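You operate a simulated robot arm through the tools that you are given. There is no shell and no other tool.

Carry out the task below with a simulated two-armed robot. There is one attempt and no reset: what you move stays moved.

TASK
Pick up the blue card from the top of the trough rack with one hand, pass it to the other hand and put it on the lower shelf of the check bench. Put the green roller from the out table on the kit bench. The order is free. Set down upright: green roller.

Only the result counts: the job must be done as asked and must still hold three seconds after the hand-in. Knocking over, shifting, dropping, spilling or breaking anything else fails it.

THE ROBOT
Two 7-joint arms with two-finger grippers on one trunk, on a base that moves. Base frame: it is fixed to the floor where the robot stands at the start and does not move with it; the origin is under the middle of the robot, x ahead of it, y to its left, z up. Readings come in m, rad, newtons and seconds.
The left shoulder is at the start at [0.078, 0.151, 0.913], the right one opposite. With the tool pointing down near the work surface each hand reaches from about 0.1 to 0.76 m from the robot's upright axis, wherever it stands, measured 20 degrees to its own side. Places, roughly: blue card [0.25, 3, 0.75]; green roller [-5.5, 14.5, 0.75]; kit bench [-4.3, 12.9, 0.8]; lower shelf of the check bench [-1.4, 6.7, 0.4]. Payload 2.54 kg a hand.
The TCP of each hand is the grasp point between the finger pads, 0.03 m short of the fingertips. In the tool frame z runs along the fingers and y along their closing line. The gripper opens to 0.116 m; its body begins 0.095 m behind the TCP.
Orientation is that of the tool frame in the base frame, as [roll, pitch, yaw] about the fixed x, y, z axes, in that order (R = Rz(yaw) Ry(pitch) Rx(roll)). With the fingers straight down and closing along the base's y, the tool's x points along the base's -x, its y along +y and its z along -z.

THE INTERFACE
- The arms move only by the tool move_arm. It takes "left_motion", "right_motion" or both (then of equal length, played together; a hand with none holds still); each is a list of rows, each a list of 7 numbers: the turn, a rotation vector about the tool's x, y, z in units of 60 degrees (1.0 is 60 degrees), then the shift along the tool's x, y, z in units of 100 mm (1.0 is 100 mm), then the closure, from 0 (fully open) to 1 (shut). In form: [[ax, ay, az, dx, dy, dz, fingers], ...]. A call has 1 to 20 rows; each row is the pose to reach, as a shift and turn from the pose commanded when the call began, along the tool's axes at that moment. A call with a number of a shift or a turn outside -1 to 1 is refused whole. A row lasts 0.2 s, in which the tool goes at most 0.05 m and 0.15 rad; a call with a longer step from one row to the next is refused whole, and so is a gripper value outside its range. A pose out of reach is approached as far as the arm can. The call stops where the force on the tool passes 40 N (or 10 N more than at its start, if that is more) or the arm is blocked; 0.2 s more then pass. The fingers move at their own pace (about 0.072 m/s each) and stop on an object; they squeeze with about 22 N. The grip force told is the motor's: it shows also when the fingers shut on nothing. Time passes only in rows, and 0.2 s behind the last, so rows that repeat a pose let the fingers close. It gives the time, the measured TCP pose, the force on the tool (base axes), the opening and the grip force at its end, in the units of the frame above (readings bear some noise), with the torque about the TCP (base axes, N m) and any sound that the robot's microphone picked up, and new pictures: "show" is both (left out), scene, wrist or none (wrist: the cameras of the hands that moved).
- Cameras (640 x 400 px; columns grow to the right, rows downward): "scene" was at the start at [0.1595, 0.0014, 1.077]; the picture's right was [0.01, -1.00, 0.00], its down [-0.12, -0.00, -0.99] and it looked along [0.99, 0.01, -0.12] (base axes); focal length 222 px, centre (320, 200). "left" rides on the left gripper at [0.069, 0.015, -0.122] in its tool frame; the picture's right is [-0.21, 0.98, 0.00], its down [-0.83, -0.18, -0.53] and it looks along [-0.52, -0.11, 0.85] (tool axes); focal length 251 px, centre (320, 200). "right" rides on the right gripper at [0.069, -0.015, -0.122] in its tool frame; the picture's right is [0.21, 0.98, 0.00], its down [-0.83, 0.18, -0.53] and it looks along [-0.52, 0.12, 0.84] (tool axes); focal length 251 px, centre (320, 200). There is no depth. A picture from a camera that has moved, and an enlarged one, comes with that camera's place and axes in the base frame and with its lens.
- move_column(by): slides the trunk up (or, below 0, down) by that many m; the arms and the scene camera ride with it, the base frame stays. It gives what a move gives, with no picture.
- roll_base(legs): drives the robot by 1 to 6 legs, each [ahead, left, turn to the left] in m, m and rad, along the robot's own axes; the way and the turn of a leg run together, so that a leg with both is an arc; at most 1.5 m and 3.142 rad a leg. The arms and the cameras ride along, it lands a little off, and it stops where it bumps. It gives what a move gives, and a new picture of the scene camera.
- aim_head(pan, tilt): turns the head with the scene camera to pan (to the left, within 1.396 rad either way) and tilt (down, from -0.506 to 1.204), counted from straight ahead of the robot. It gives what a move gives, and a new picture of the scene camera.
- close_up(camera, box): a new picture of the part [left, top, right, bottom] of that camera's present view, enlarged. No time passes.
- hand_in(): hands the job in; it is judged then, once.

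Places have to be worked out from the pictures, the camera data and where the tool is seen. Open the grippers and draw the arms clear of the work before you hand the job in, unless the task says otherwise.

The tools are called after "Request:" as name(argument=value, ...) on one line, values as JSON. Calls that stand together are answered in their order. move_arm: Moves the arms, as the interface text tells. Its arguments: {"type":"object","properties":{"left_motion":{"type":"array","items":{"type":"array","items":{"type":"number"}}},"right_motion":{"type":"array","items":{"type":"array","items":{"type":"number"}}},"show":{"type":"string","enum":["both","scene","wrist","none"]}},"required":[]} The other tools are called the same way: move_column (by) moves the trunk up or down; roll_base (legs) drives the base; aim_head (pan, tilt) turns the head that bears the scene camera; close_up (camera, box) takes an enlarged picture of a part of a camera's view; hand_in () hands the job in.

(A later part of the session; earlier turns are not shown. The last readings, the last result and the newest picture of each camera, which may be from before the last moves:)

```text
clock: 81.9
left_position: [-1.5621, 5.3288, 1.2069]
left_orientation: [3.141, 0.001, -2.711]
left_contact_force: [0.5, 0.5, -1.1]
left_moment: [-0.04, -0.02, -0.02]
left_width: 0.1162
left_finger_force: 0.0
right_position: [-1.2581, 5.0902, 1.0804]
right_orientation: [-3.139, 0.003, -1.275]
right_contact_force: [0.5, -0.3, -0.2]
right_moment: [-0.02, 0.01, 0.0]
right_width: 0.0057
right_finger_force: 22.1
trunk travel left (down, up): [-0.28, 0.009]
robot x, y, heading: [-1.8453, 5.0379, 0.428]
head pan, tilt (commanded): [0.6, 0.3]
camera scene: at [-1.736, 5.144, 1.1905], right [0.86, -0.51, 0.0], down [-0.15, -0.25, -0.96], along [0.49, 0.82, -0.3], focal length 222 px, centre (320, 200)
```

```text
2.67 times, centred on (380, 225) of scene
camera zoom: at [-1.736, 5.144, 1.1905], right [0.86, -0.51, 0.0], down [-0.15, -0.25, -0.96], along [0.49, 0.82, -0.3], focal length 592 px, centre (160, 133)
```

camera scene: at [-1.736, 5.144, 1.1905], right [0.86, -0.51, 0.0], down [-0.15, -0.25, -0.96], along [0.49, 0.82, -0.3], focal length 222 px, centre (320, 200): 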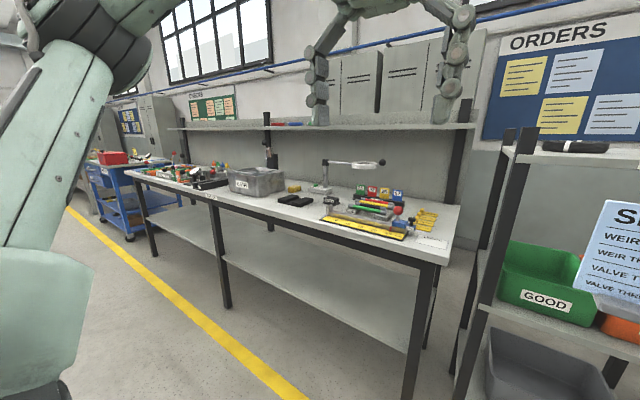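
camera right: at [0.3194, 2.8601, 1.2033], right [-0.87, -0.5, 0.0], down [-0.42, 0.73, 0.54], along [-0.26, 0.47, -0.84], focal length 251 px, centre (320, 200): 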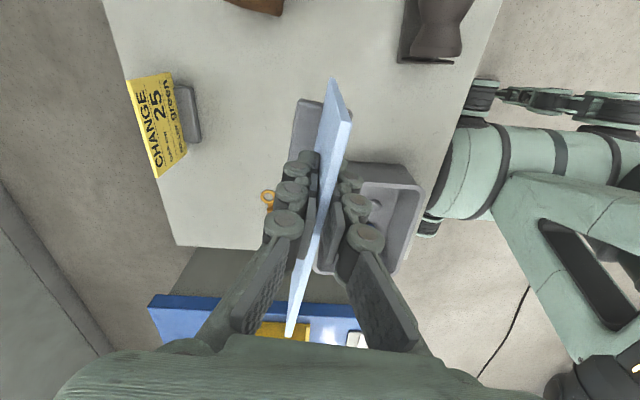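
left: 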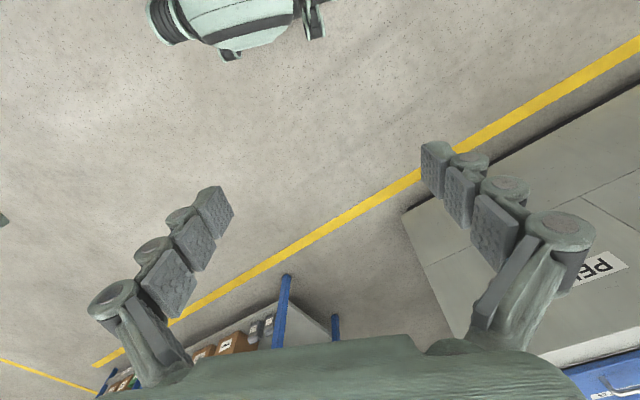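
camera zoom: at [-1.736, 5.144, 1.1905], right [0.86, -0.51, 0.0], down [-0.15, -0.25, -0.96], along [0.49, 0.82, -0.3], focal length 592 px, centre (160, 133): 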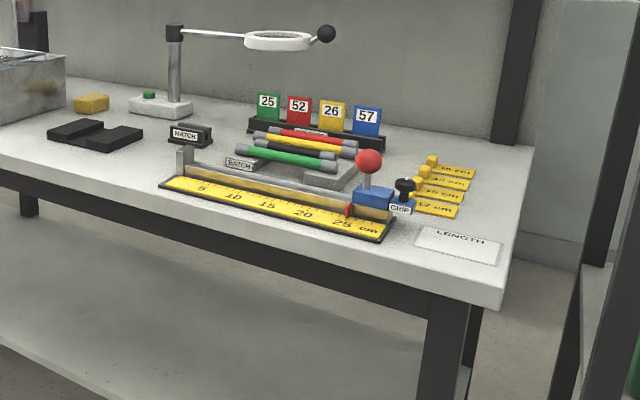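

It is the CHECK bench, with an empty lower shelf. I strafe another 0.65 m left to stand before its right half and look at it squarely.

Request:
roll_base(legs=[[0, 0.65, 0.01]])

Request:
aim_head(pan=0.0, tilt=0.45)

```text
clock: 88.8
left_position: [-1.8493, 5.9419, 1.2059]
left_orientation: [-3.141, 0.0, -2.699]
left_contact_force: [-0.9, -0.3, -0.3]
left_moment: [0.02, -0.03, -0.02]
left_width: 0.116
left_finger_force: 0.1
right_position: [-1.5423, 5.7053, 1.0806]
right_orientation: [-3.138, 0.004, -1.263]
right_contact_force: [-0.3, -0.5, -0.1]
right_moment: [0.02, -0.04, 0.01]
right_width: 0.0057
right_finger_force: 21.7
trunk travel left (down, up): [-0.28, 0.009]
robot x, y, heading: [-2.1304, 5.6491, 0.441]
head pan, tilt (commanded): [0.6, 0.3]
camera scene: at [-2.0218, 5.7553, 1.1905], right [0.86, -0.5, 0.0], down [-0.15, -0.26, -0.96], along [0.48, 0.83, -0.3], focal length 222 px, centre (320, 200)
```

scene: 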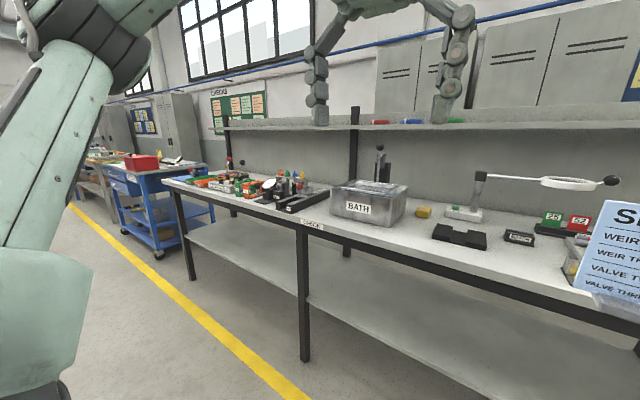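

```text
clock: 89.8
left_position: [-1.8485, 5.9412, 1.2065]
left_orientation: [3.141, 0.0, -2.699]
left_contact_force: [-0.7, 0.2, -0.1]
left_moment: [-0.02, 0.04, 0.01]
left_width: 0.116
left_finger_force: 0.2
right_position: [-1.5432, 5.705, 1.0811]
right_orientation: [-3.138, 0.004, -1.264]
right_contact_force: [-0.5, -0.1, 0.1]
right_moment: [-0.01, -0.02, 0.0]
right_width: 0.006
right_finger_force: 21.8
trunk travel left (down, up): [-0.28, 0.009]
robot x, y, heading: [-2.1309, 5.6448, 0.44]
head pan, tilt (commanded): [0.0, 0.45]
camera scene: at [-1.9858, 5.714, 1.1765], right [0.43, -0.9, 0.0], down [-0.39, -0.19, -0.9], along [0.81, 0.39, -0.44], focal length 222 px, centre (320, 200)
```

scene: 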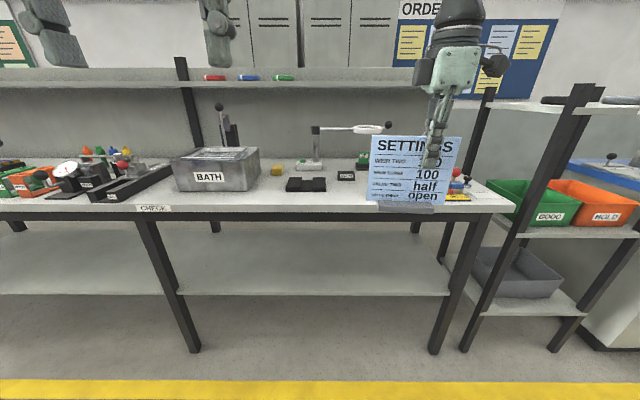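

The lower shelf front is about 0.83 m ahead at z≈0.40, with clear space up to the rail at z≈0.77. I'll now prepare the hand-over here: the right hand turns the card so its free edge points toward the left hand, and the left hand yaws and comes lower.

Request:
move_arm(right_motion=[[0, 0, -0.12, -0.13, -0.04, 0.08, 1], [0, 0, -0.24, -0.27, -0.08, 0.16, 1], [0, 0, -0.36, -0.4, -0.12, 0.25, 1], [0, 0, -0.48, -0.54, -0.17, 0.34, 1], [0, 0, -0.6, -0.68, -0.22, 0.43, 1], [0, 0, -0.72, -0.82, -0.27, 0.52, 1], [0, 0, -0.84, -0.95, -0.31, 0.6, 1]], left_motion=[[0, 0, 0.107, -0.06, 0, 0.14, 0], [0, 0, 0.214, -0.12, 0, 0.28, 0], [0, 0, 0.321, -0.18, 0, 0.42, 0], [0, 0, 0.428, -0.24, 0, 0.56, 0], [0, 0, 0.535, -0.3, 0, 0.7, 0], [0, 0, 0.642, -0.35, 0, 0.84, 0], [0, 0, 0.75, -0.4, 0, 0.95, 0]], show="both")

```text
clock: 91.4
left_position: [-1.8135, 5.9578, 1.1108]
left_orientation: [-3.14, 0.0, 2.796]
left_contact_force: [0.4, -0.3, -0.3]
left_moment: [-0.03, 0.02, -0.01]
left_width: 0.1158
left_finger_force: 0.0
right_position: [-1.5406, 5.7547, 1.033]
right_orientation: [-3.133, 0.002, -0.593]
right_contact_force: [0.3, 0.0, -1.6]
right_moment: [-0.03, 0.0, 0.04]
right_width: 0.0063
right_finger_force: 22.2
right hand out of reach, approached as far as the arm can: row 4, 5, 6, 7
trunk travel left (down, up): [-0.28, 0.009]
robot x, y, heading: [-2.1318, 5.6456, 0.443]
head pan, tilt (commanded): [0.0, 0.45]
camera scene: at [-1.9857, 5.714, 1.1765], right [0.43, -0.9, 0.0], down [-0.39, -0.19, -0.9], along [0.81, 0.39, -0.44], focal length 222 px, centre (320, 200)
camera right: at [-1.4743, 5.7279, 1.1553], right [-0.37, -0.93, -0.01], down [-0.79, 0.31, 0.53], along [-0.49, 0.2, -0.85], focal length 251 px, centre (320, 200)
camera left: at [-1.8732, 5.9953, 1.2342], right [0.53, 0.85, 0.0], down [0.72, -0.45, 0.53], along [0.45, -0.28, -0.85], focal length 251 px, centre (320, 200)
```

scene: 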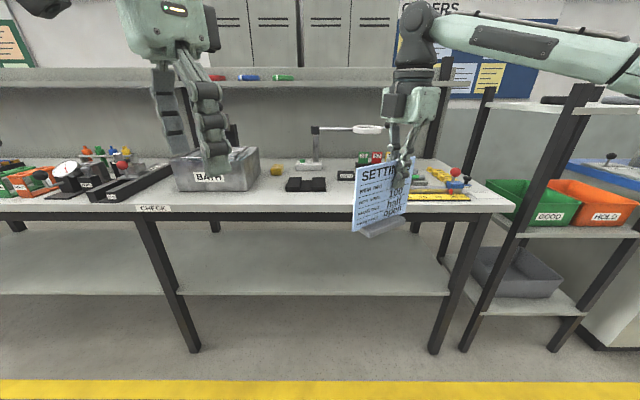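
right: 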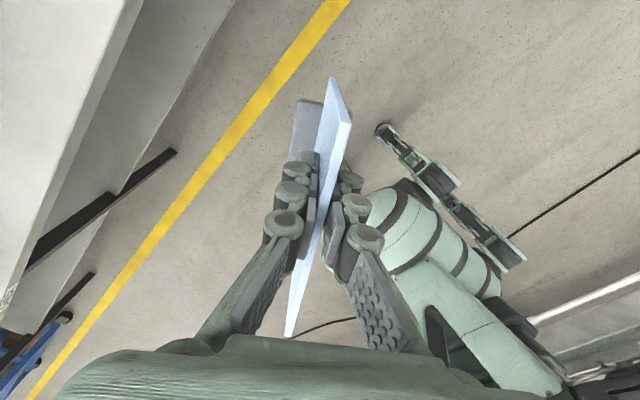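
left: 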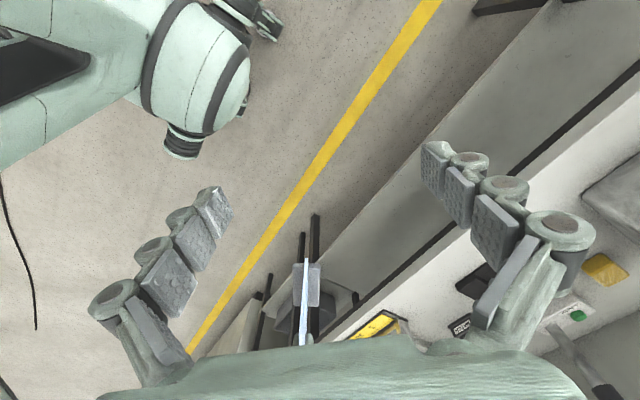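

The right arm stopped short of the full turn (card's free edge now points about 120° left-back) because it is nearly stretched. I draw the right hand back toward the robot a little to get out of the reach limit.

Request:
move_arm(right_motion=[[0, 0, 0, -0.26, 0.12, 0, 1], [0, 0, 0, -0.52, 0.23, 0, 1], [0, 0, 0, -0.79, 0.35, 0, 1]], show="scene")

```text
clock: 92.2
left_position: [-1.8134, 5.959, 1.1114]
left_orientation: [-3.14, -0.001, 2.798]
left_contact_force: [0.0, 0.5, -0.6]
left_moment: [-0.02, -0.04, 0.0]
left_width: 0.116
left_finger_force: 0.0
right_position: [-1.6263, 5.7708, 1.0349]
right_orientation: [-3.134, 0.002, -0.595]
right_contact_force: [0.0, -1.1, 0.0]
right_moment: [-0.03, -0.03, -0.03]
right_width: 0.0061
right_finger_force: 21.9
trunk travel left (down, up): [-0.28, 0.009]
robot x, y, heading: [-2.1301, 5.6471, 0.442]
head pan, tilt (commanded): [0.0, 0.45]
camera scene: at [-1.9859, 5.714, 1.1766], right [0.43, -0.9, 0.0], down [-0.39, -0.19, -0.9], along [0.81, 0.39, -0.44], focal length 222 px, centre (320, 200)
```

scene: 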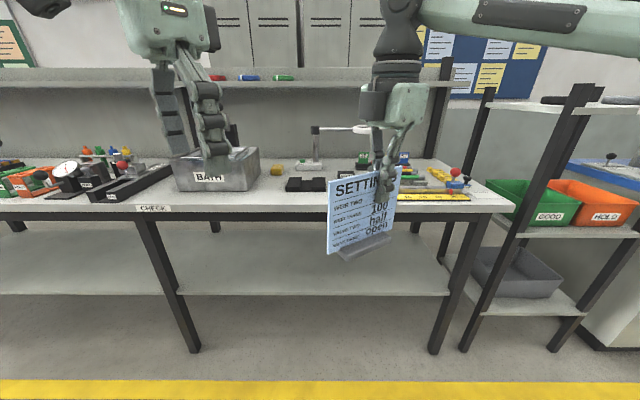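

The commanded pose follows the reached one. Card's free edge is now at about F 0.46, L −0.02. I pitch and yaw the left hand so its open fingers point at that edge, 35° downward, stopping about 7 cm short.

Request:
move_arm(left_motion=[[0.016, -0.13, 0.032, -0.07, -0.09, 0.05, 0], [0.033, -0.26, 0.063, -0.15, -0.19, 0.1, 0], [0.049, -0.39, 0.095, -0.22, -0.28, 0.15, 0], [0.066, -0.521, 0.126, -0.3, -0.38, 0.2, 0], [0.082, -0.651, 0.158, -0.37, -0.47, 0.25, 0], [0.099, -0.781, 0.19, -0.45, -0.57, 0.3, 0], [0.115, -0.912, 0.221, -0.52, -0.665, 0.35, 0], [0.115, -0.912, 0.221, -0.52, -0.665, 0.35, 0]], show="both")

```text
clock: 94.0
left_position: [-1.786, 5.8767, 1.0755]
left_orientation: [3.14, 0.962, 2.547]
left_contact_force: [0.1, 0.4, -0.3]
left_moment: [0.0, 0.04, -0.02]
left_width: 0.116
left_finger_force: 0.0
right_position: [-1.627, 5.7706, 1.0366]
right_orientation: [-3.134, 0.002, -0.593]
right_contact_force: [0.2, 0.1, -1.0]
right_moment: [0.01, -0.01, 0.0]
right_width: 0.0063
right_finger_force: 22.3
trunk travel left (down, up): [-0.28, 0.009]
robot x, y, heading: [-2.1289, 5.6474, 0.439]
head pan, tilt (commanded): [0.0, 0.45]
camera scene: at [-1.9857, 5.7139, 1.1765], right [0.43, -0.9, 0.0], down [-0.39, -0.19, -0.9], along [0.81, 0.39, -0.44], focal length 222 px, centre (320, 200)
camera left: at [-1.8939, 5.9675, 1.0896], right [0.65, 0.74, 0.18], down [-0.07, -0.17, 0.98], along [0.76, -0.65, -0.06], focal length 251 px, centre (320, 200)
```

scene: 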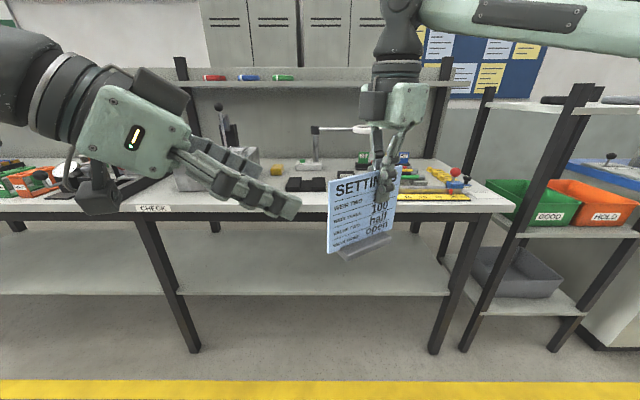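
left: 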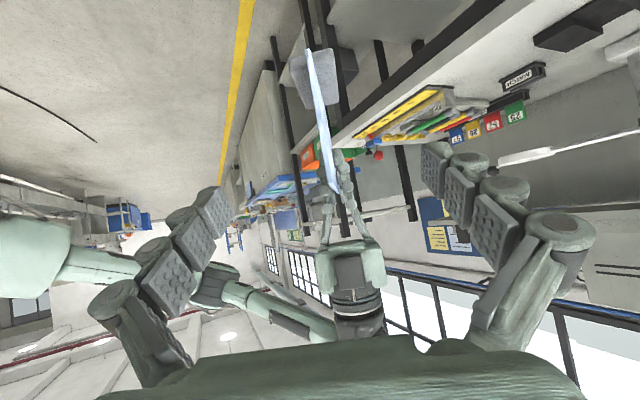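

The left hand is aligned with the card's plane (both azimuth ≈ −0.594), and the card's edge lies on the finger axis, its free edge about 0.1 m ahead. I advance 8 cm along the fingers.

Request:
move_arm(left_motion=[[0, 0, 0, 0, 0, 0.2, 0], [0, 0, 0, 0, 0, 0.4, 0], [0, 0, 0, 0, 0, 0.6, 0], [0, 0, 0, 0, 0, 0.8, 0]], show="both")

```text
clock: 95.0
left_position: [-1.7331, 5.8411, 1.0305]
left_orientation: [-3.141, 0.962, 2.548]
left_contact_force: [-0.1, 0.5, 0.2]
left_moment: [0.03, -0.01, 0.0]
left_width: 0.116
left_finger_force: 0.1
right_position: [-1.6268, 5.7701, 1.0352]
right_orientation: [-3.133, 0.001, -0.593]
right_contact_force: [-0.6, -0.7, -0.3]
right_moment: [-0.02, 0.0, 0.01]
right_width: 0.0059
right_finger_force: 21.9
trunk travel left (down, up): [-0.28, 0.009]
robot x, y, heading: [-2.1278, 5.6437, 0.443]
head pan, tilt (commanded): [0.0, 0.45]
camera scene: at [-1.9856, 5.7139, 1.1765], right [0.43, -0.9, 0.0], down [-0.39, -0.19, -0.9], along [0.81, 0.39, -0.44], focal length 222 px, centre (320, 200)
camera left: at [-1.8405, 5.9318, 1.0441], right [0.65, 0.74, 0.18], down [-0.07, -0.17, 0.98], along [0.76, -0.65, -0.06], focal length 251 px, centre (320, 200)
```

scene: 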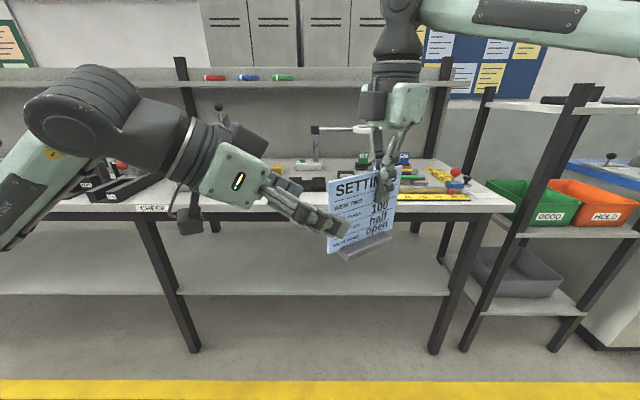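
left: 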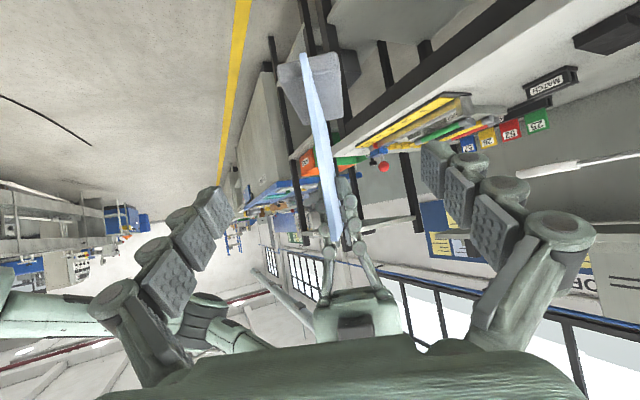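

The card's free edge is about 3 cm ahead of the grasp point and centred. I advance another 7 cm so the pads overlap the edge, then look.

Request:
move_arm(left_motion=[[0, 0, 0, 0, 0, 0.15, 0], [0, 0, 0, 0, 0, 0.3, 0], [0, 0, 0, 0, 0, 0.45, 0], [0, 0, 0, 0, 0, 0.6, 0], [0, 0, 0, 0, 0, 0.7, 0]], show="both")

Request:
close_up(camera="scene", box=[240, 120, 480, 270])

```text
clock: 96.2
left_position: [-1.6831, 5.8087, 0.9907]
left_orientation: [3.14, 0.962, 2.549]
left_contact_force: [0.2, -0.5, 0.9]
left_moment: [0.02, -0.01, 0.01]
left_width: 0.1157
left_finger_force: 0.0
right_position: [-1.6258, 5.7723, 1.0363]
right_orientation: [-3.133, 0.002, -0.593]
right_contact_force: [0.3, -0.3, -0.5]
right_moment: [-0.01, -0.02, 0.0]
right_width: 0.0063
right_finger_force: 22.0
trunk travel left (down, up): [-0.28, 0.009]
robot x, y, heading: [-2.1278, 5.6415, 0.447]
head pan, tilt (commanded): [0.0, 0.45]
camera scene: at [-1.9857, 5.7139, 1.1765], right [0.43, -0.9, 0.0], down [-0.39, -0.19, -0.9], along [0.81, 0.39, -0.44], focal length 222 px, centre (320, 200)
camera left: at [-1.7915, 5.8988, 1.0043], right [0.65, 0.74, 0.18], down [-0.07, -0.17, 0.98], along [0.76, -0.65, -0.06], focal length 251 px, centre (320, 200)
```

scene: 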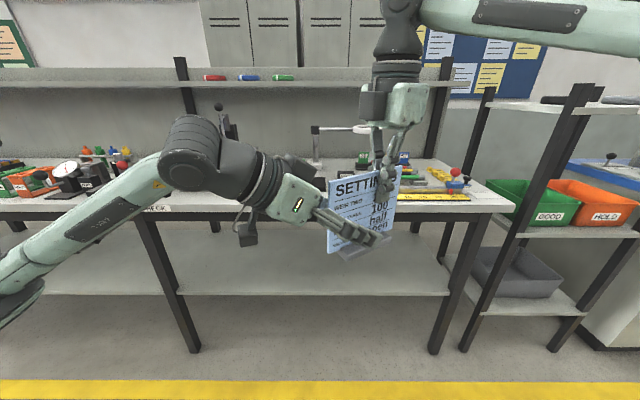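
left: 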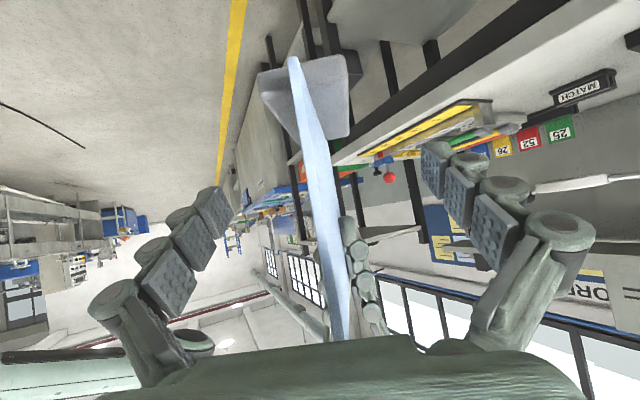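

```text
2.67 times, centred on (360, 195) of scene
camera zoom: at [-1.9857, 5.7139, 1.1765], right [0.43, -0.9, 0.0], down [-0.39, -0.19, -0.9], along [0.81, 0.39, -0.44], focal length 592 px, centre (213, 213)
```

zoom: 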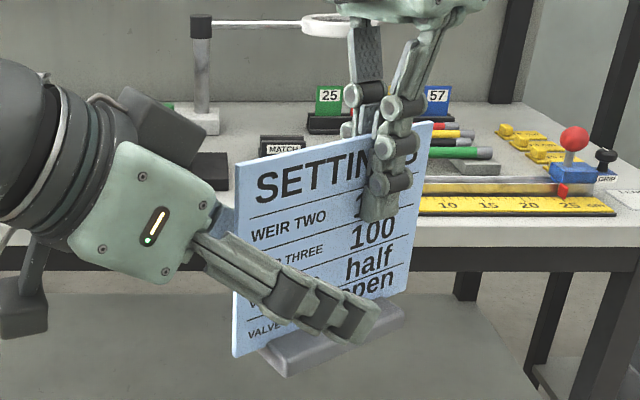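

The left fingers straddle the card's free edge below the right hand's fingers and above the foot. I close the left gripper.

Request:
move_arm(left_motion=[[0, 0, 0, 0, 0, 0, 0.4], [0, 0, 0, 0, 0, 0, 0.8], [0, 0, 0, 0, 0, 0, 1], [0, 0, 0, 0, 0, 0, 1], [0, 0, 0, 0, 0, 0, 1], [0, 0, 0, 0, 0, 0, 1], [0, 0, 0, 0, 0, 0, 1]], show="both")

Request:
close_up(camera="scene", box=[240, 120, 480, 270])

```text
clock: 97.8
left_position: [-1.6842, 5.809, 0.9904]
left_orientation: [3.141, 0.958, 2.549]
left_contact_force: [5.0, 2.2, -1.1]
left_moment: [0.04, 0.07, 0.16]
left_width: 0.0059
left_finger_force: 22.3
right_position: [-1.6264, 5.7714, 1.0357]
right_orientation: [-3.134, 0.0, -0.594]
right_contact_force: [-5.5, -3.1, 1.4]
right_moment: [-0.02, 0.27, 0.15]
right_width: 0.0059
right_finger_force: 22.6
trunk travel left (down, up): [-0.28, 0.009]
robot x, y, heading: [-2.1304, 5.6433, 0.443]
head pan, tilt (commanded): [0.0, 0.45]
camera scene: at [-1.9857, 5.7139, 1.1765], right [0.43, -0.9, 0.0], down [-0.39, -0.19, -0.9], along [0.81, 0.39, -0.44], focal length 222 px, centre (320, 200)
camera left: at [-1.7916, 5.8992, 1.0043], right [0.65, 0.74, 0.18], down [-0.07, -0.17, 0.98], along [0.76, -0.65, -0.06], focal length 251 px, centre (320, 200)
```

scene: 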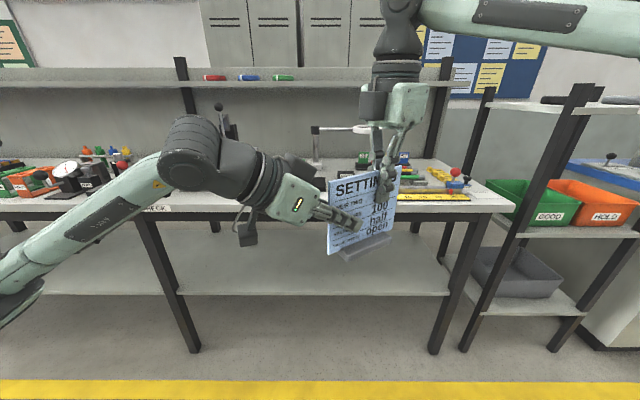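
left: 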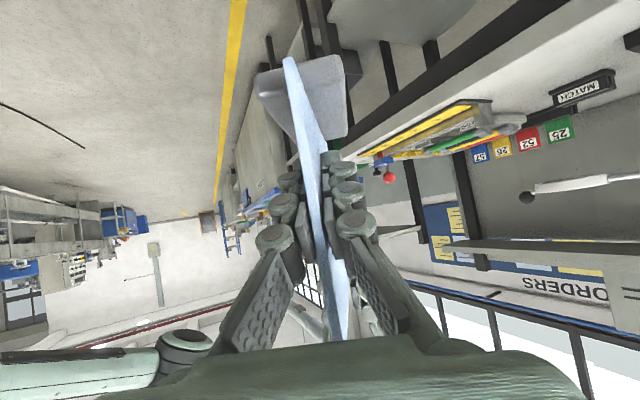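

```text
2.67 times, centred on (360, 195) of scene
camera zoom: at [-1.9857, 5.7139, 1.1765], right [0.43, -0.9, 0.0], down [-0.39, -0.19, -0.9], along [0.81, 0.39, -0.44], focal length 592 px, centre (213, 213)
```

zoom: 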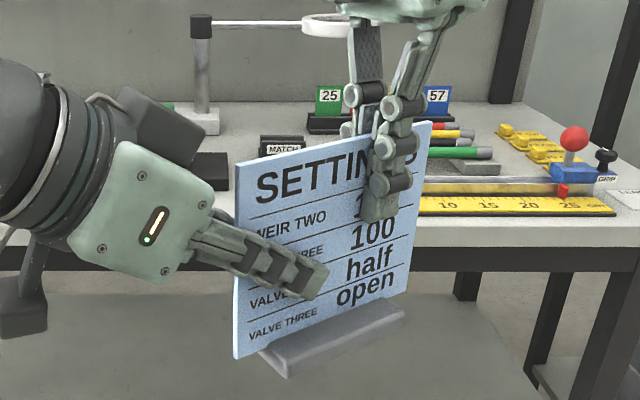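

Both hands hold the card (each 5.9 mm wide, about 22 N). Now I open the right gripper.

Request:
move_arm(right_motion=[[0, 0, 0, 0, 0, 0, 0.7], [0, 0, 0, 0, 0, 0, 0.4], [0, 0, 0, 0, 0, 0, 0], [0, 0, 0, 0, 0, 0, 0], [0, 0, 0, 0, 0, 0, 0], [0, 0, 0, 0, 0, 0, 0]], show="scene")

Request:
close_up(camera="scene", box=[240, 120, 480, 270])

```text
clock: 99.2
left_position: [-1.6853, 5.8082, 0.9911]
left_orientation: [3.142, 0.96, 2.549]
left_contact_force: [0.5, 0.1, -0.5]
left_moment: [0.02, 0.02, 0.03]
left_width: 0.0059
left_finger_force: 21.8
right_position: [-1.627, 5.7709, 1.0365]
right_orientation: [-3.132, 0.001, -0.593]
right_contact_force: [0.2, -0.2, 0.3]
right_moment: [-0.03, 0.03, 0.02]
right_width: 0.1158
right_finger_force: 0.1
trunk travel left (down, up): [-0.28, 0.009]
robot x, y, heading: [-2.1271, 5.6476, 0.441]
head pan, tilt (commanded): [0.0, 0.45]
camera scene: at [-1.9857, 5.7139, 1.1765], right [0.43, -0.9, 0.0], down [-0.39, -0.19, -0.9], along [0.81, 0.39, -0.44], focal length 222 px, centre (320, 200)
```

scene: 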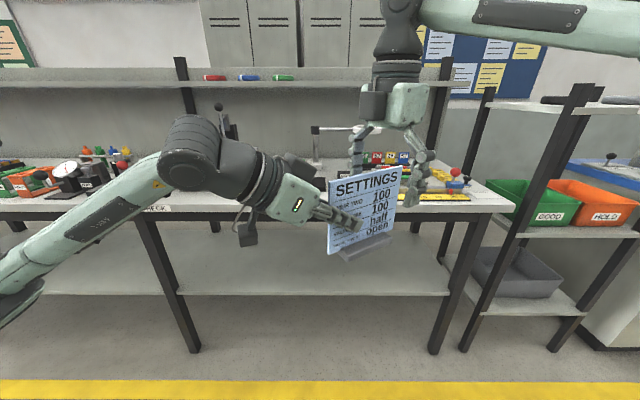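

```text
2.67 times, centred on (360, 195) of scene
camera zoom: at [-1.9857, 5.7139, 1.1765], right [0.43, -0.9, 0.0], down [-0.39, -0.19, -0.9], along [0.81, 0.39, -0.44], focal length 592 px, centre (213, 213)
```

zoom: 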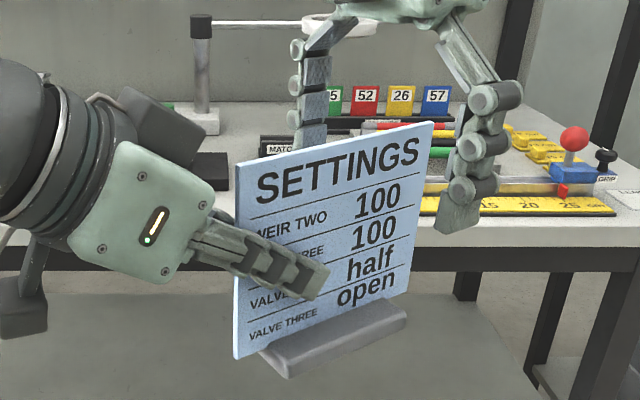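

The left hand alone now holds the card steadily. I raise the right hand straight up, clear of the card.

Request:
move_arm(right_motion=[[0, 0, 0, 0, 0, -0.25, 0], [0, 0, 0, 0, 0, -0.5, 0], [0, 0, 0, 0, 0, -0.75, 0], [0, 0, 0, 0, 0, -1.0, 0]], show="none")

```text
clock: 100.2
left_position: [-1.684, 5.8087, 0.9891]
left_orientation: [-3.141, 0.959, 2.547]
left_contact_force: [-0.3, 0.2, 0.3]
left_moment: [-0.03, 0.0, -0.01]
left_width: 0.0062
left_finger_force: 21.9
right_position: [-1.6275, 5.7378, 1.1286]
right_orientation: [-3.136, 0.002, -0.593]
right_contact_force: [-0.2, -0.9, -0.1]
right_moment: [0.0, -0.01, 0.0]
right_width: 0.1159
right_finger_force: 0.1
right hand out of reach, approached as far as the arm can: row 1, 2, 3, 4
trunk travel left (down, up): [-0.28, 0.009]
robot x, y, heading: [-2.1325, 5.6444, 0.441]
head pan, tilt (commanded): [0.0, 0.45]
```

The right hand is above the card (fingertips ≈1.10 vs card top 1.06). I move it to the right and unwind its yaw.

Request:
move_arm(right_motion=[[0, 0, 0.14, 0.09, 0.13, 0, 0], [0, 0, 0.28, 0.17, 0.27, 0, 0], [0, 0, 0.42, 0.26, 0.4, 0, 0], [0, 0, 0.56, 0.34, 0.54, 0, 0], [0, 0, 0.7, 0.43, 0.67, 0, 0], [0, 0, 0.84, 0.51, 0.8, 0, 0], [0, 0, 0.98, 0.6, 0.94, 0, 0]], show="scene")

```text
clock: 101.8
left_position: [-1.6844, 5.8089, 0.9913]
left_orientation: [3.141, 0.96, 2.547]
left_contact_force: [0.3, -0.1, 0.3]
left_moment: [0.04, 0.05, -0.01]
left_width: 0.006
left_finger_force: 22.1
right_position: [-1.6321, 5.6272, 1.1284]
right_orientation: [-3.14, 0.007, -1.623]
right_contact_force: [0.1, 0.3, 1.3]
right_moment: [-0.02, 0.01, 0.04]
right_width: 0.1161
right_finger_force: 0.0
trunk travel left (down, up): [-0.28, 0.009]
robot x, y, heading: [-2.1276, 5.6444, 0.438]
head pan, tilt (commanded): [0.0, 0.45]
camera scene: at [-1.9858, 5.7136, 1.1766], right [0.43, -0.9, 0.0], down [-0.39, -0.19, -0.9], along [0.81, 0.39, -0.43], focal length 222 px, centre (320, 200)
```

scene: 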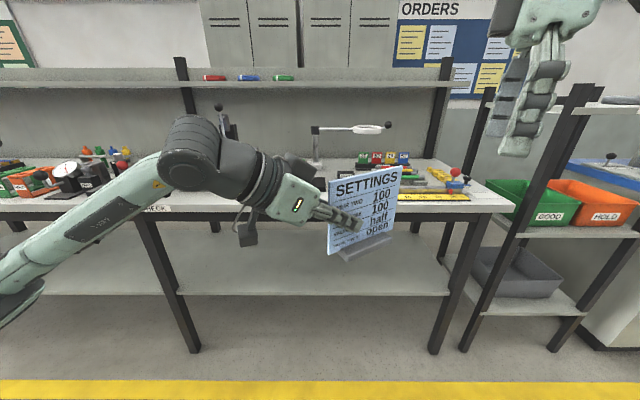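

The right hand is clear. I retract it further with its yaw unwinding, and at the same time swing the left hand about the vertical so its fingers (and the card) point straight ahead.

Request:
move_arm(right_motion=[[0, 0, 0.122, 0.114, 0.08, 0, 0], [0, 0, 0.245, 0.228, 0.16, 0, 0], [0, 0, 0.367, 0.342, 0.24, 0, 0], [0, 0, 0.49, 0.456, 0.32, 0, 0], [0, 0, 0.612, 0.57, 0.4, 0, 0], [0, 0, 0.735, 0.684, 0.485, 0, 0], [0, 0, 0.857, 0.8, 0.565, 0, 0], [0, 0, 0.98, 0.912, 0.646, 0, 0]], left_motion=[[-0.101, 0, -0.071, 0.017, 0.12, -0.025, 1], [-0.202, 0, -0.141, 0.035, 0.24, -0.05, 1], [-0.303, 0, -0.212, 0.052, 0.36, -0.074, 1], [-0.404, 0, -0.283, 0.07, 0.48, -0.099, 1], [-0.504, 0, -0.353, 0.087, 0.6, -0.124, 1], [-0.605, 0, -0.424, 0.104, 0.72, -0.149, 1], [-0.706, 0, -0.494, 0.122, 0.84, -0.173, 1], [-0.807, 0, -0.565, 0.139, 0.96, -0.198, 1]], show="both")

```text
clock: 103.6
left_position: [-1.6517, 5.902, 0.9921]
left_orientation: [3.141, 0.963, -2.701]
left_contact_force: [1.0, -0.6, -0.1]
left_moment: [0.02, 0.03, 0.01]
left_width: 0.006
left_finger_force: 22.0
right_position: [-1.6987, 5.5403, 1.127]
right_orientation: [3.136, 0.005, -2.65]
right_contact_force: [-0.2, 0.0, -0.2]
right_moment: [0.02, 0.0, 0.03]
right_width: 0.116
right_finger_force: 0.0
trunk travel left (down, up): [-0.28, 0.009]
robot x, y, heading: [-2.1297, 5.6416, 0.442]
head pan, tilt (commanded): [0.0, 0.45]
camera scene: at [-1.9858, 5.7136, 1.1766], right [0.43, -0.9, 0.0], down [-0.39, -0.19, -0.9], along [0.81, 0.39, -0.43], focal length 222 px, centre (320, 200)
camera right: at [-1.753, 5.4932, 1.2483], right [-0.65, 0.76, 0.0], down [0.64, 0.55, 0.54], along [0.41, 0.35, -0.84], focal length 251 px, centre (320, 200)
camera left: at [-1.7848, 5.8561, 1.0048], right [-0.31, 0.94, 0.18], down [0.11, -0.15, 0.98], along [0.95, 0.32, -0.06], focal length 251 px, centre (320, 200)
```

scene: 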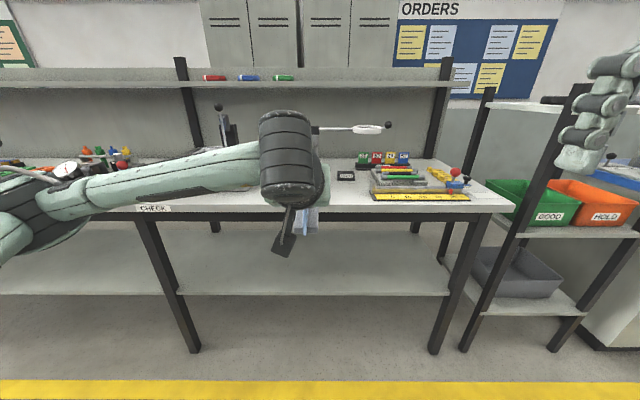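
right: 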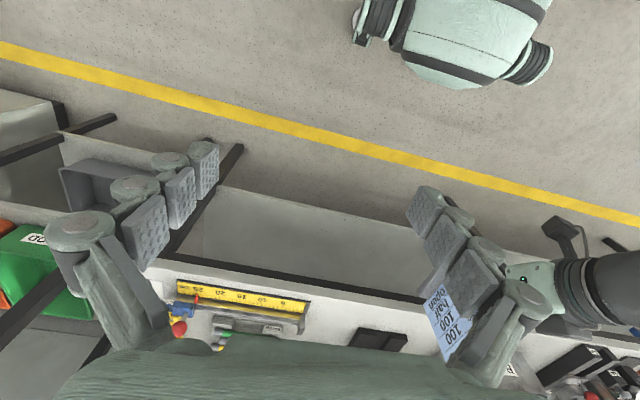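
left: 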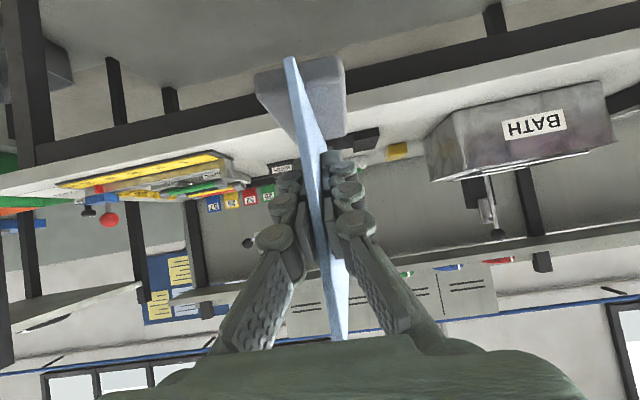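

The left hand holds the card pointing straight ahead, both arms clear of the bench. I lower the trunk fully so the left arm can reach the lower shelf.

Request:
move_column(by=-0.28)

Request:
aim_head(pan=0.0, tilt=0.5)

```text
clock: 106.4
left_position: [-1.6517, 5.9023, 0.7114]
left_orientation: [-3.14, 0.959, -2.702]
left_contact_force: [-0.1, 1.3, 0.0]
left_moment: [-0.04, 0.0, 0.0]
left_width: 0.0061
left_finger_force: 22.1
right_position: [-1.6991, 5.5406, 0.8483]
right_orientation: [3.136, 0.007, -2.646]
right_contact_force: [-0.4, -0.6, -0.4]
right_moment: [0.0, 0.02, 0.0]
right_width: 0.116
right_finger_force: 0.0
trunk travel left (down, up): [0.0, 0.289]
robot x, y, heading: [-2.1268, 5.6501, 0.441]
head pan, tilt (commanded): [0.0, 0.45]
```

```text
clock: 107.1
left_position: [-1.6522, 5.9013, 0.7108]
left_orientation: [-3.14, 0.961, -2.704]
left_contact_force: [0.5, 0.5, -0.1]
left_moment: [-0.04, 0.04, 0.02]
left_width: 0.006
left_finger_force: 21.7
right_position: [-1.6994, 5.5406, 0.8461]
right_orientation: [3.137, 0.006, -2.646]
right_contact_force: [0.7, 0.7, -0.4]
right_moment: [-0.02, -0.01, 0.02]
right_width: 0.116
right_finger_force: 0.2
trunk travel left (down, up): [0.0, 0.289]
robot x, y, heading: [-2.127, 5.644, 0.441]
head pan, tilt (commanded): [0.0, 0.499]
camera scene: at [-1.9866, 5.7135, 0.8921], right [0.43, -0.9, 0.0], down [-0.43, -0.2, -0.88], along [0.79, 0.38, -0.48], focal length 222 px, centre (320, 200)
```

scene: 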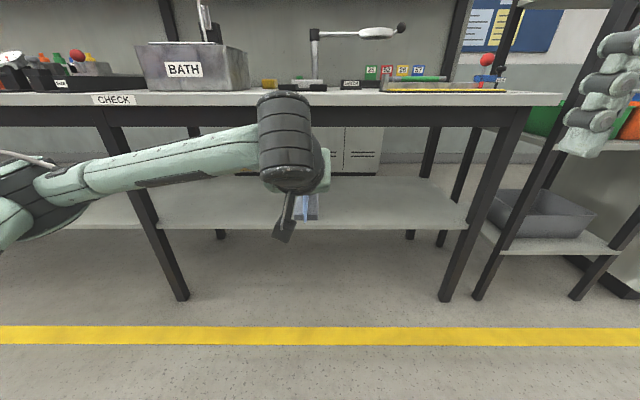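

The shelf front edge is at about F 0.835, z≈0.40, the bay between legs spans L −0.58 to +0.64, and the card hangs centred. I lower the left hand 0.1 m first (still outside the bench).

Request:
move_arm(left_motion=[[0, 0, 0, 0.205, 0, 0.143, 1], [0, 0, 0, 0.41, 0, 0.287, 1], [0, 0, 0, 0.614, 0, 0.43, 1], [0, 0, 0, 0.819, 0, 0.574, 1]], show="scene")

```text
clock: 108.1
left_position: [-1.6495, 5.9032, 0.6114]
left_orientation: [-3.139, 0.96, -2.705]
left_contact_force: [0.2, 0.1, -0.7]
left_moment: [-0.02, 0.02, -0.02]
left_width: 0.006
left_finger_force: 22.1
right_position: [-1.701, 5.5415, 0.8468]
right_orientation: [3.136, 0.007, -2.645]
right_contact_force: [0.1, 0.1, 0.0]
right_moment: [0.0, 0.02, 0.03]
right_width: 0.1163
right_finger_force: 0.0
trunk travel left (down, up): [0.0, 0.289]
robot x, y, heading: [-2.1313, 5.6462, 0.439]
head pan, tilt (commanded): [0.0, 0.499]
camera scene: at [-1.9866, 5.7135, 0.8921], right [0.43, -0.9, 0.0], down [-0.43, -0.2, -0.88], along [0.79, 0.38, -0.48], focal length 222 px, centre (320, 200)
```

scene: 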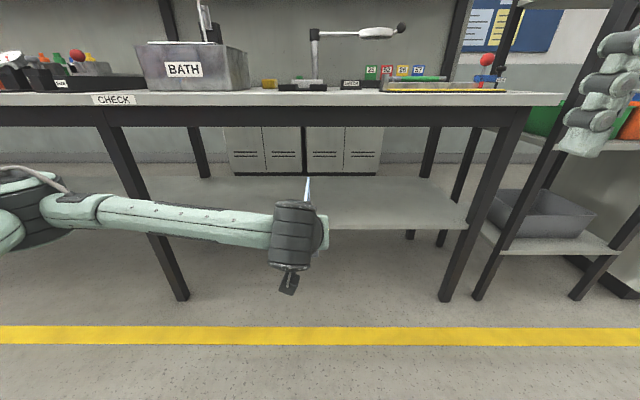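

It tracks well. I lower another 7 cm to z≈0.54 (foot bottom about 0.46, still above the shelf height).

Request:
move_arm(left_motion=[[0, 0, 0, 0.19, 0, 0.134, 1], [0, 0, 0, 0.38, 0, 0.268, 1], [0, 0, 0, 0.573, 0, 0.402, 1]], show="both")

```text
clock: 108.9
left_position: [-1.651, 5.9014, 0.5417]
left_orientation: [-3.139, 0.959, -2.702]
left_contact_force: [0.1, 0.2, 0.3]
left_moment: [-0.02, -0.02, 0.0]
left_width: 0.0059
left_finger_force: 21.5
right_position: [-1.6985, 5.5411, 0.8465]
right_orientation: [3.136, 0.007, -2.645]
right_contact_force: [-0.3, -0.2, 0.4]
right_moment: [-0.02, -0.03, 0.01]
right_width: 0.1161
right_finger_force: 0.0
trunk travel left (down, up): [0.0, 0.289]
robot x, y, heading: [-2.1309, 5.6451, 0.441]
head pan, tilt (commanded): [0.0, 0.499]
camera scene: at [-1.9866, 5.7135, 0.8921], right [0.43, -0.9, 0.0], down [-0.43, -0.2, -0.88], along [0.79, 0.38, -0.48], focal length 222 px, centre (320, 200)
camera left: at [-1.7847, 5.8561, 0.5556], right [-0.3, 0.94, 0.17], down [0.11, -0.15, 0.98], along [0.95, 0.32, -0.06], focal length 251 px, centre (320, 200)
```

scene: 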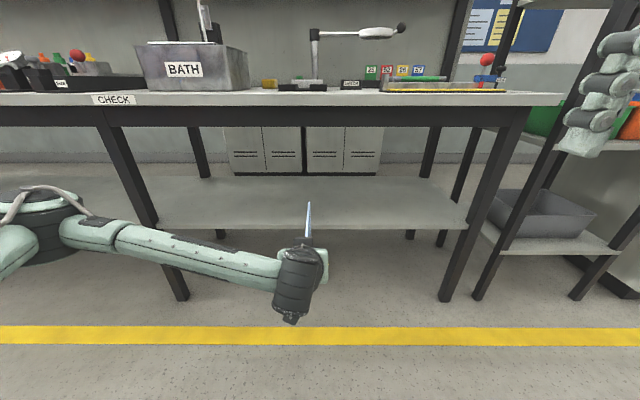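
left: 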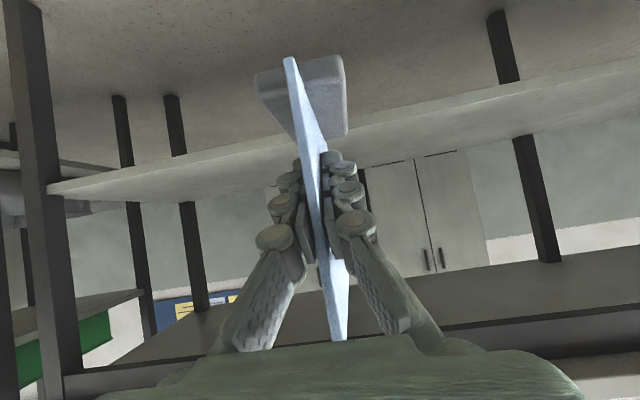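

I'll zoom on the left wrist view to measure the shelf's front edge height.

Request:
close_up(camera="left", box=[320, 40, 640, 240])

```text
2.00 times, centred on (480, 140) of left
camera zoom: at [-1.7847, 5.8561, 0.5556], right [-0.3, 0.94, 0.17], down [0.11, -0.15, 0.98], along [0.95, 0.32, -0.06], focal length 503 px, centre (0, 320)
```

zoom: 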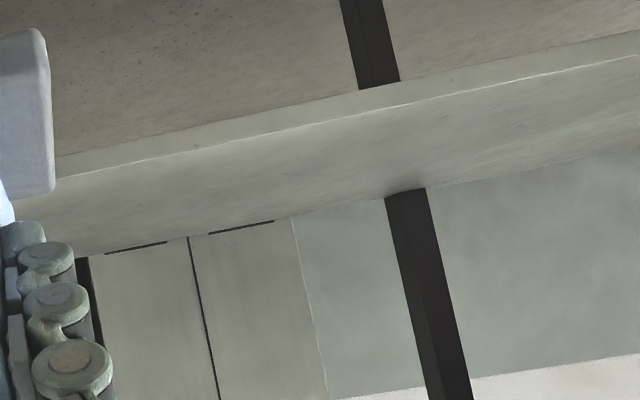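

Request:
close_up(camera="scene", box=[320, 160, 480, 260])

```text
4.00 times, centred on (400, 210) of scene
camera zoom: at [-1.9866, 5.7135, 0.8921], right [0.43, -0.9, 0.0], down [-0.43, -0.2, -0.88], along [0.79, 0.38, -0.48], focal length 888 px, centre (0, 160)
```

zoom: 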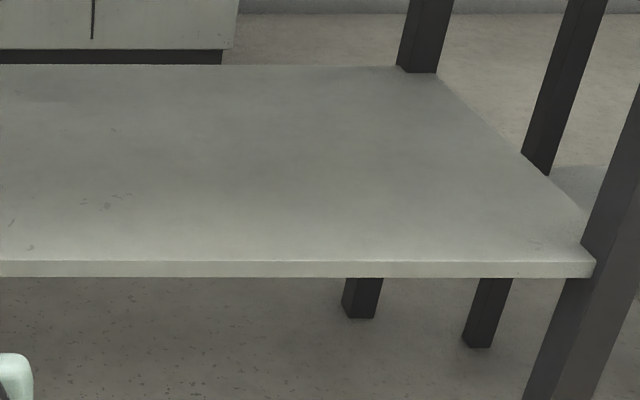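

The shelf top is at z≈0.415 and the card's foot bottom about 0.46. I drive 0.30 m straight ahead so the card passes just over the shelf's front edge.

Request:
roll_base(legs=[[0.3, 0.0, 0.0]])

Request:
close_up(camera="left", box=[0, 0, 640, 400])

```text
clock: 110.9
left_position: [-1.3775, 6.0285, 0.5417]
left_orientation: [-3.139, 0.96, -2.706]
left_contact_force: [0.6, 0.1, -0.6]
left_moment: [-0.02, 0.0, 0.03]
left_width: 0.0062
left_finger_force: 22.1
right_position: [-1.4274, 5.6676, 0.8462]
right_orientation: [3.135, 0.007, -2.651]
right_contact_force: [0.0, 0.0, -0.2]
right_moment: [-0.02, -0.01, 0.0]
right_width: 0.1163
right_finger_force: 0.1
trunk travel left (down, up): [0.0, 0.289]
robot x, y, heading: [-1.8578, 5.7698, 0.434]
head pan, tilt (commanded): [0.0, 0.499]
camera scene: at [-1.7131, 5.8413, 0.8921], right [0.42, -0.91, 0.0], down [-0.43, -0.2, -0.88], along [0.8, 0.37, -0.48], focal length 222 px, centre (320, 200)
```

scene: 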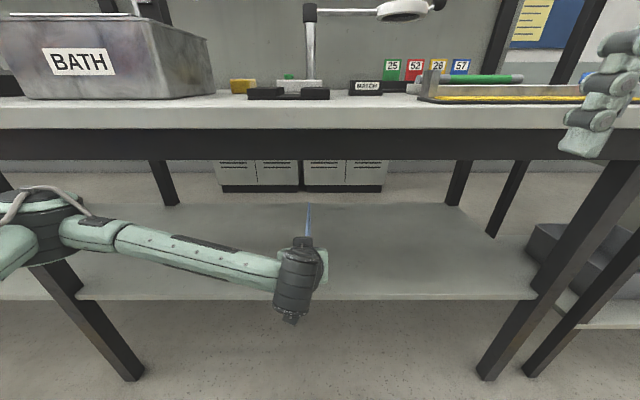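

```text
1.00 times, centred on (320, 200) of left (not enlarged: the box is as wide or as high as the picture)
camera zoom: at [-1.5106, 5.9831, 0.5558], right [-0.3, 0.94, 0.18], down [0.11, -0.15, 0.98], along [0.95, 0.31, -0.06], focal length 251 px, centre (320, 200)
```

zoom: 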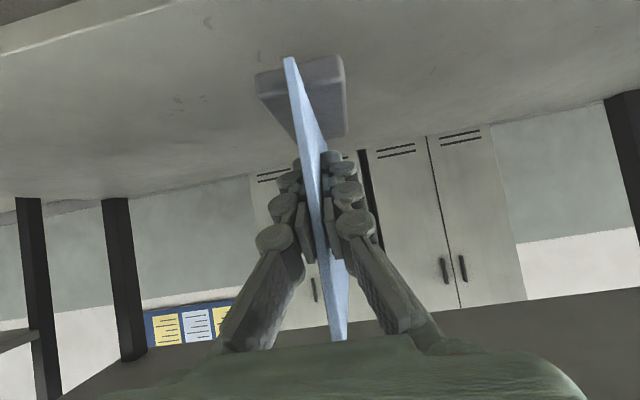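

The shelf front is now at F≈0.523 and the card is just over it. I extend the left hand 0.10 m forward at constant height.

Request:
move_arm(left_motion=[[0, 0, 0, -0.115, 0, 0.164, 1], [0, 0, 0, -0.23, 0, 0.328, 1], [0, 0, 0, -0.344, 0, 0.491, 1], [0, 0, 0, -0.459, 0, 0.655, 1], [0, 0, 0, -0.574, 0, 0.819, 1]], show="both")

```text
clock: 112.1
left_position: [-1.2865, 6.0699, 0.5419]
left_orientation: [-3.14, 0.96, -2.708]
left_contact_force: [0.5, 0.0, 0.2]
left_moment: [-0.03, -0.01, -0.01]
left_width: 0.0058
left_finger_force: 21.7
right_position: [-1.427, 5.6675, 0.8464]
right_orientation: [3.137, 0.008, -2.649]
right_contact_force: [-0.4, 0.0, 0.2]
right_moment: [0.02, 0.03, -0.02]
right_width: 0.1161
right_finger_force: 0.0
trunk travel left (down, up): [0.0, 0.289]
robot x, y, heading: [-1.8586, 5.7724, 0.437]
head pan, tilt (commanded): [0.0, 0.499]
camera scene: at [-1.7131, 5.8413, 0.8921], right [0.42, -0.91, 0.0], down [-0.43, -0.2, -0.88], along [0.8, 0.37, -0.48], focal length 222 px, centre (320, 200)
camera left: at [-1.4195, 6.0249, 0.5569], right [-0.3, 0.94, 0.17], down [0.11, -0.15, 0.98], along [0.95, 0.31, -0.06], focal length 251 px, centre (320, 200)
```

scene: 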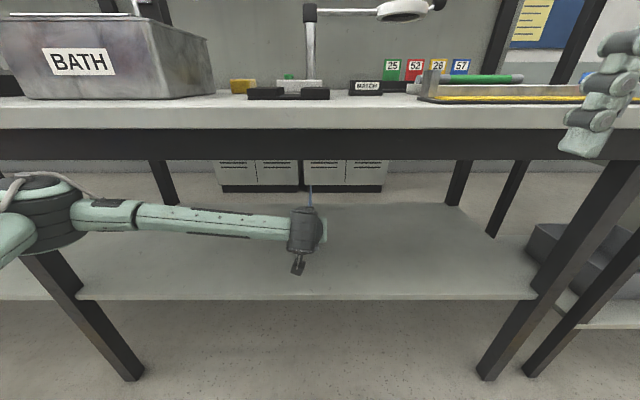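
left: 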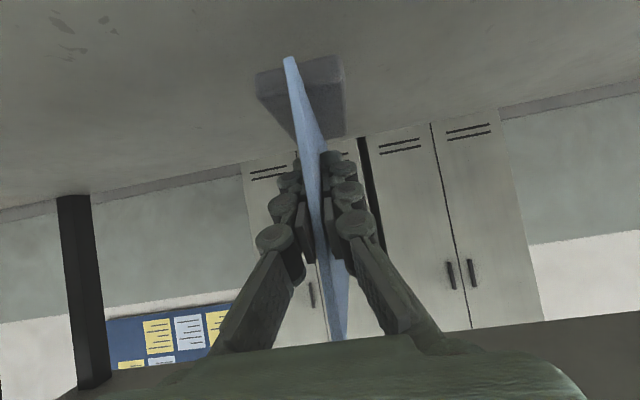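

Card is well inside the bay over the shelf. I lower 3 cm toward it.

Request:
move_arm(left_motion=[[0, 0, 0, 0.082, 0, 0.057, 1], [0, 0, 0, 0.164, 0, 0.115, 1], [0, 0, 0, 0.246, 0, 0.172, 1]], show="wrist")

```text
clock: 112.9
left_position: [-1.2873, 6.0697, 0.5126]
left_orientation: [-3.14, 0.959, -2.706]
left_contact_force: [-0.4, -0.8, -0.4]
left_moment: [0.0, 0.02, 0.02]
left_width: 0.0058
left_finger_force: 22.7
right_position: [-1.4273, 5.6667, 0.8472]
right_orientation: [3.137, 0.005, -2.651]
right_contact_force: [0.6, 0.2, -0.8]
right_moment: [-0.03, -0.01, 0.0]
right_width: 0.1162
right_finger_force: 0.0
trunk travel left (down, up): [0.0, 0.289]
robot x, y, heading: [-1.8572, 5.7715, 0.438]
head pan, tilt (commanded): [0.0, 0.499]
camera left: at [-1.4196, 6.025, 0.5259], right [-0.3, 0.94, 0.17], down [0.11, -0.15, 0.98], along [0.95, 0.31, -0.06], focal length 251 px, centre (320, 200)
```

left: 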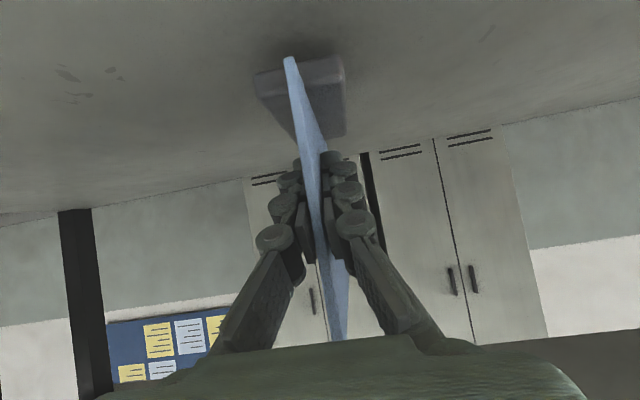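

A contact shadow is forming near the foot. I lower in fine steps of 3 mm and watch the force.

Request:
move_arm(left_motion=[[0, 0, 0, 0.025, 0, 0.017, 1], [0, 0, 0, 0.049, 0, 0.034, 1], [0, 0, 0, 0.074, 0, 0.052, 1], [0, 0, 0, 0.098, 0, 0.069, 1]], show="wrist")

```text
clock: 113.9
left_position: [-1.2866, 6.0708, 0.5008]
left_orientation: [3.14, 0.962, -2.71]
left_contact_force: [0.1, 0.6, 0.2]
left_moment: [-0.04, 0.05, 0.03]
left_width: 0.0059
left_finger_force: 22.2
right_position: [-1.4277, 5.6674, 0.8463]
right_orientation: [3.134, 0.007, -2.65]
right_contact_force: [-1.4, -0.2, 0.0]
right_moment: [-0.01, -0.03, 0.0]
right_width: 0.116
right_finger_force: 0.0
trunk travel left (down, up): [0.0, 0.289]
robot x, y, heading: [-1.8551, 5.7735, 0.435]
head pan, tilt (commanded): [0.0, 0.499]
camera left: at [-1.4194, 6.0253, 0.5138], right [-0.3, 0.94, 0.18], down [0.11, -0.15, 0.98], along [0.95, 0.31, -0.06], focal length 251 px, centre (320, 200)
```

left: 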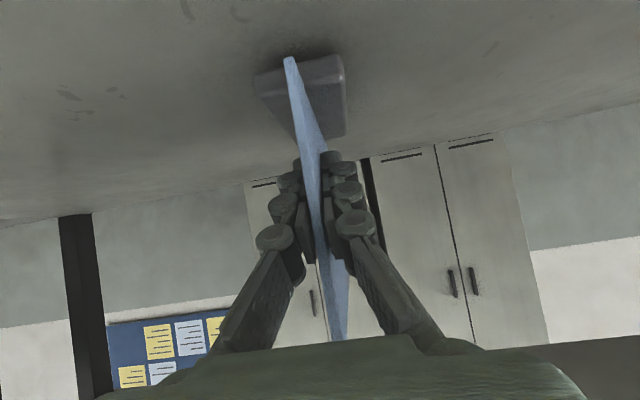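

No contact yet at z≈0.501. I continue with more 3 mm steps.

Request:
move_arm(left_motion=[[0, 0, 0, 0.025, 0, 0.017, 1], [0, 0, 0, 0.049, 0, 0.034, 1], [0, 0, 0, 0.074, 0, 0.052, 1]], show="wrist")

```text
clock: 114.7
left_position: [-1.2861, 6.0701, 0.4913]
left_orientation: [-3.139, 0.96, -2.708]
left_contact_force: [0.8, -0.9, 1.2]
left_moment: [-0.02, 0.0, -0.01]
left_width: 0.0059
left_finger_force: 21.7
right_position: [-1.4271, 5.6681, 0.8468]
right_orientation: [3.138, 0.006, -2.651]
right_contact_force: [0.5, -0.1, -1.2]
right_moment: [0.01, -0.02, 0.0]
right_width: 0.1161
right_finger_force: 0.0
trunk travel left (down, up): [0.0, 0.289]
robot x, y, heading: [-1.8531, 5.7777, 0.442]
head pan, tilt (commanded): [0.0, 0.499]
camera left: at [-1.4192, 6.0253, 0.5053], right [-0.3, 0.94, 0.18], down [0.11, -0.15, 0.98], along [0.95, 0.31, -0.06], focal length 251 px, centre (320, 200)
```

left: 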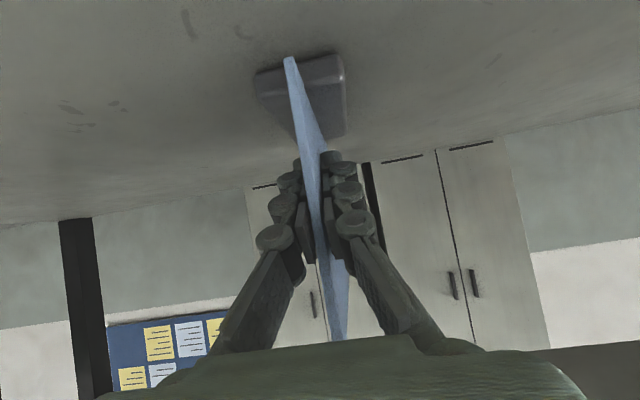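

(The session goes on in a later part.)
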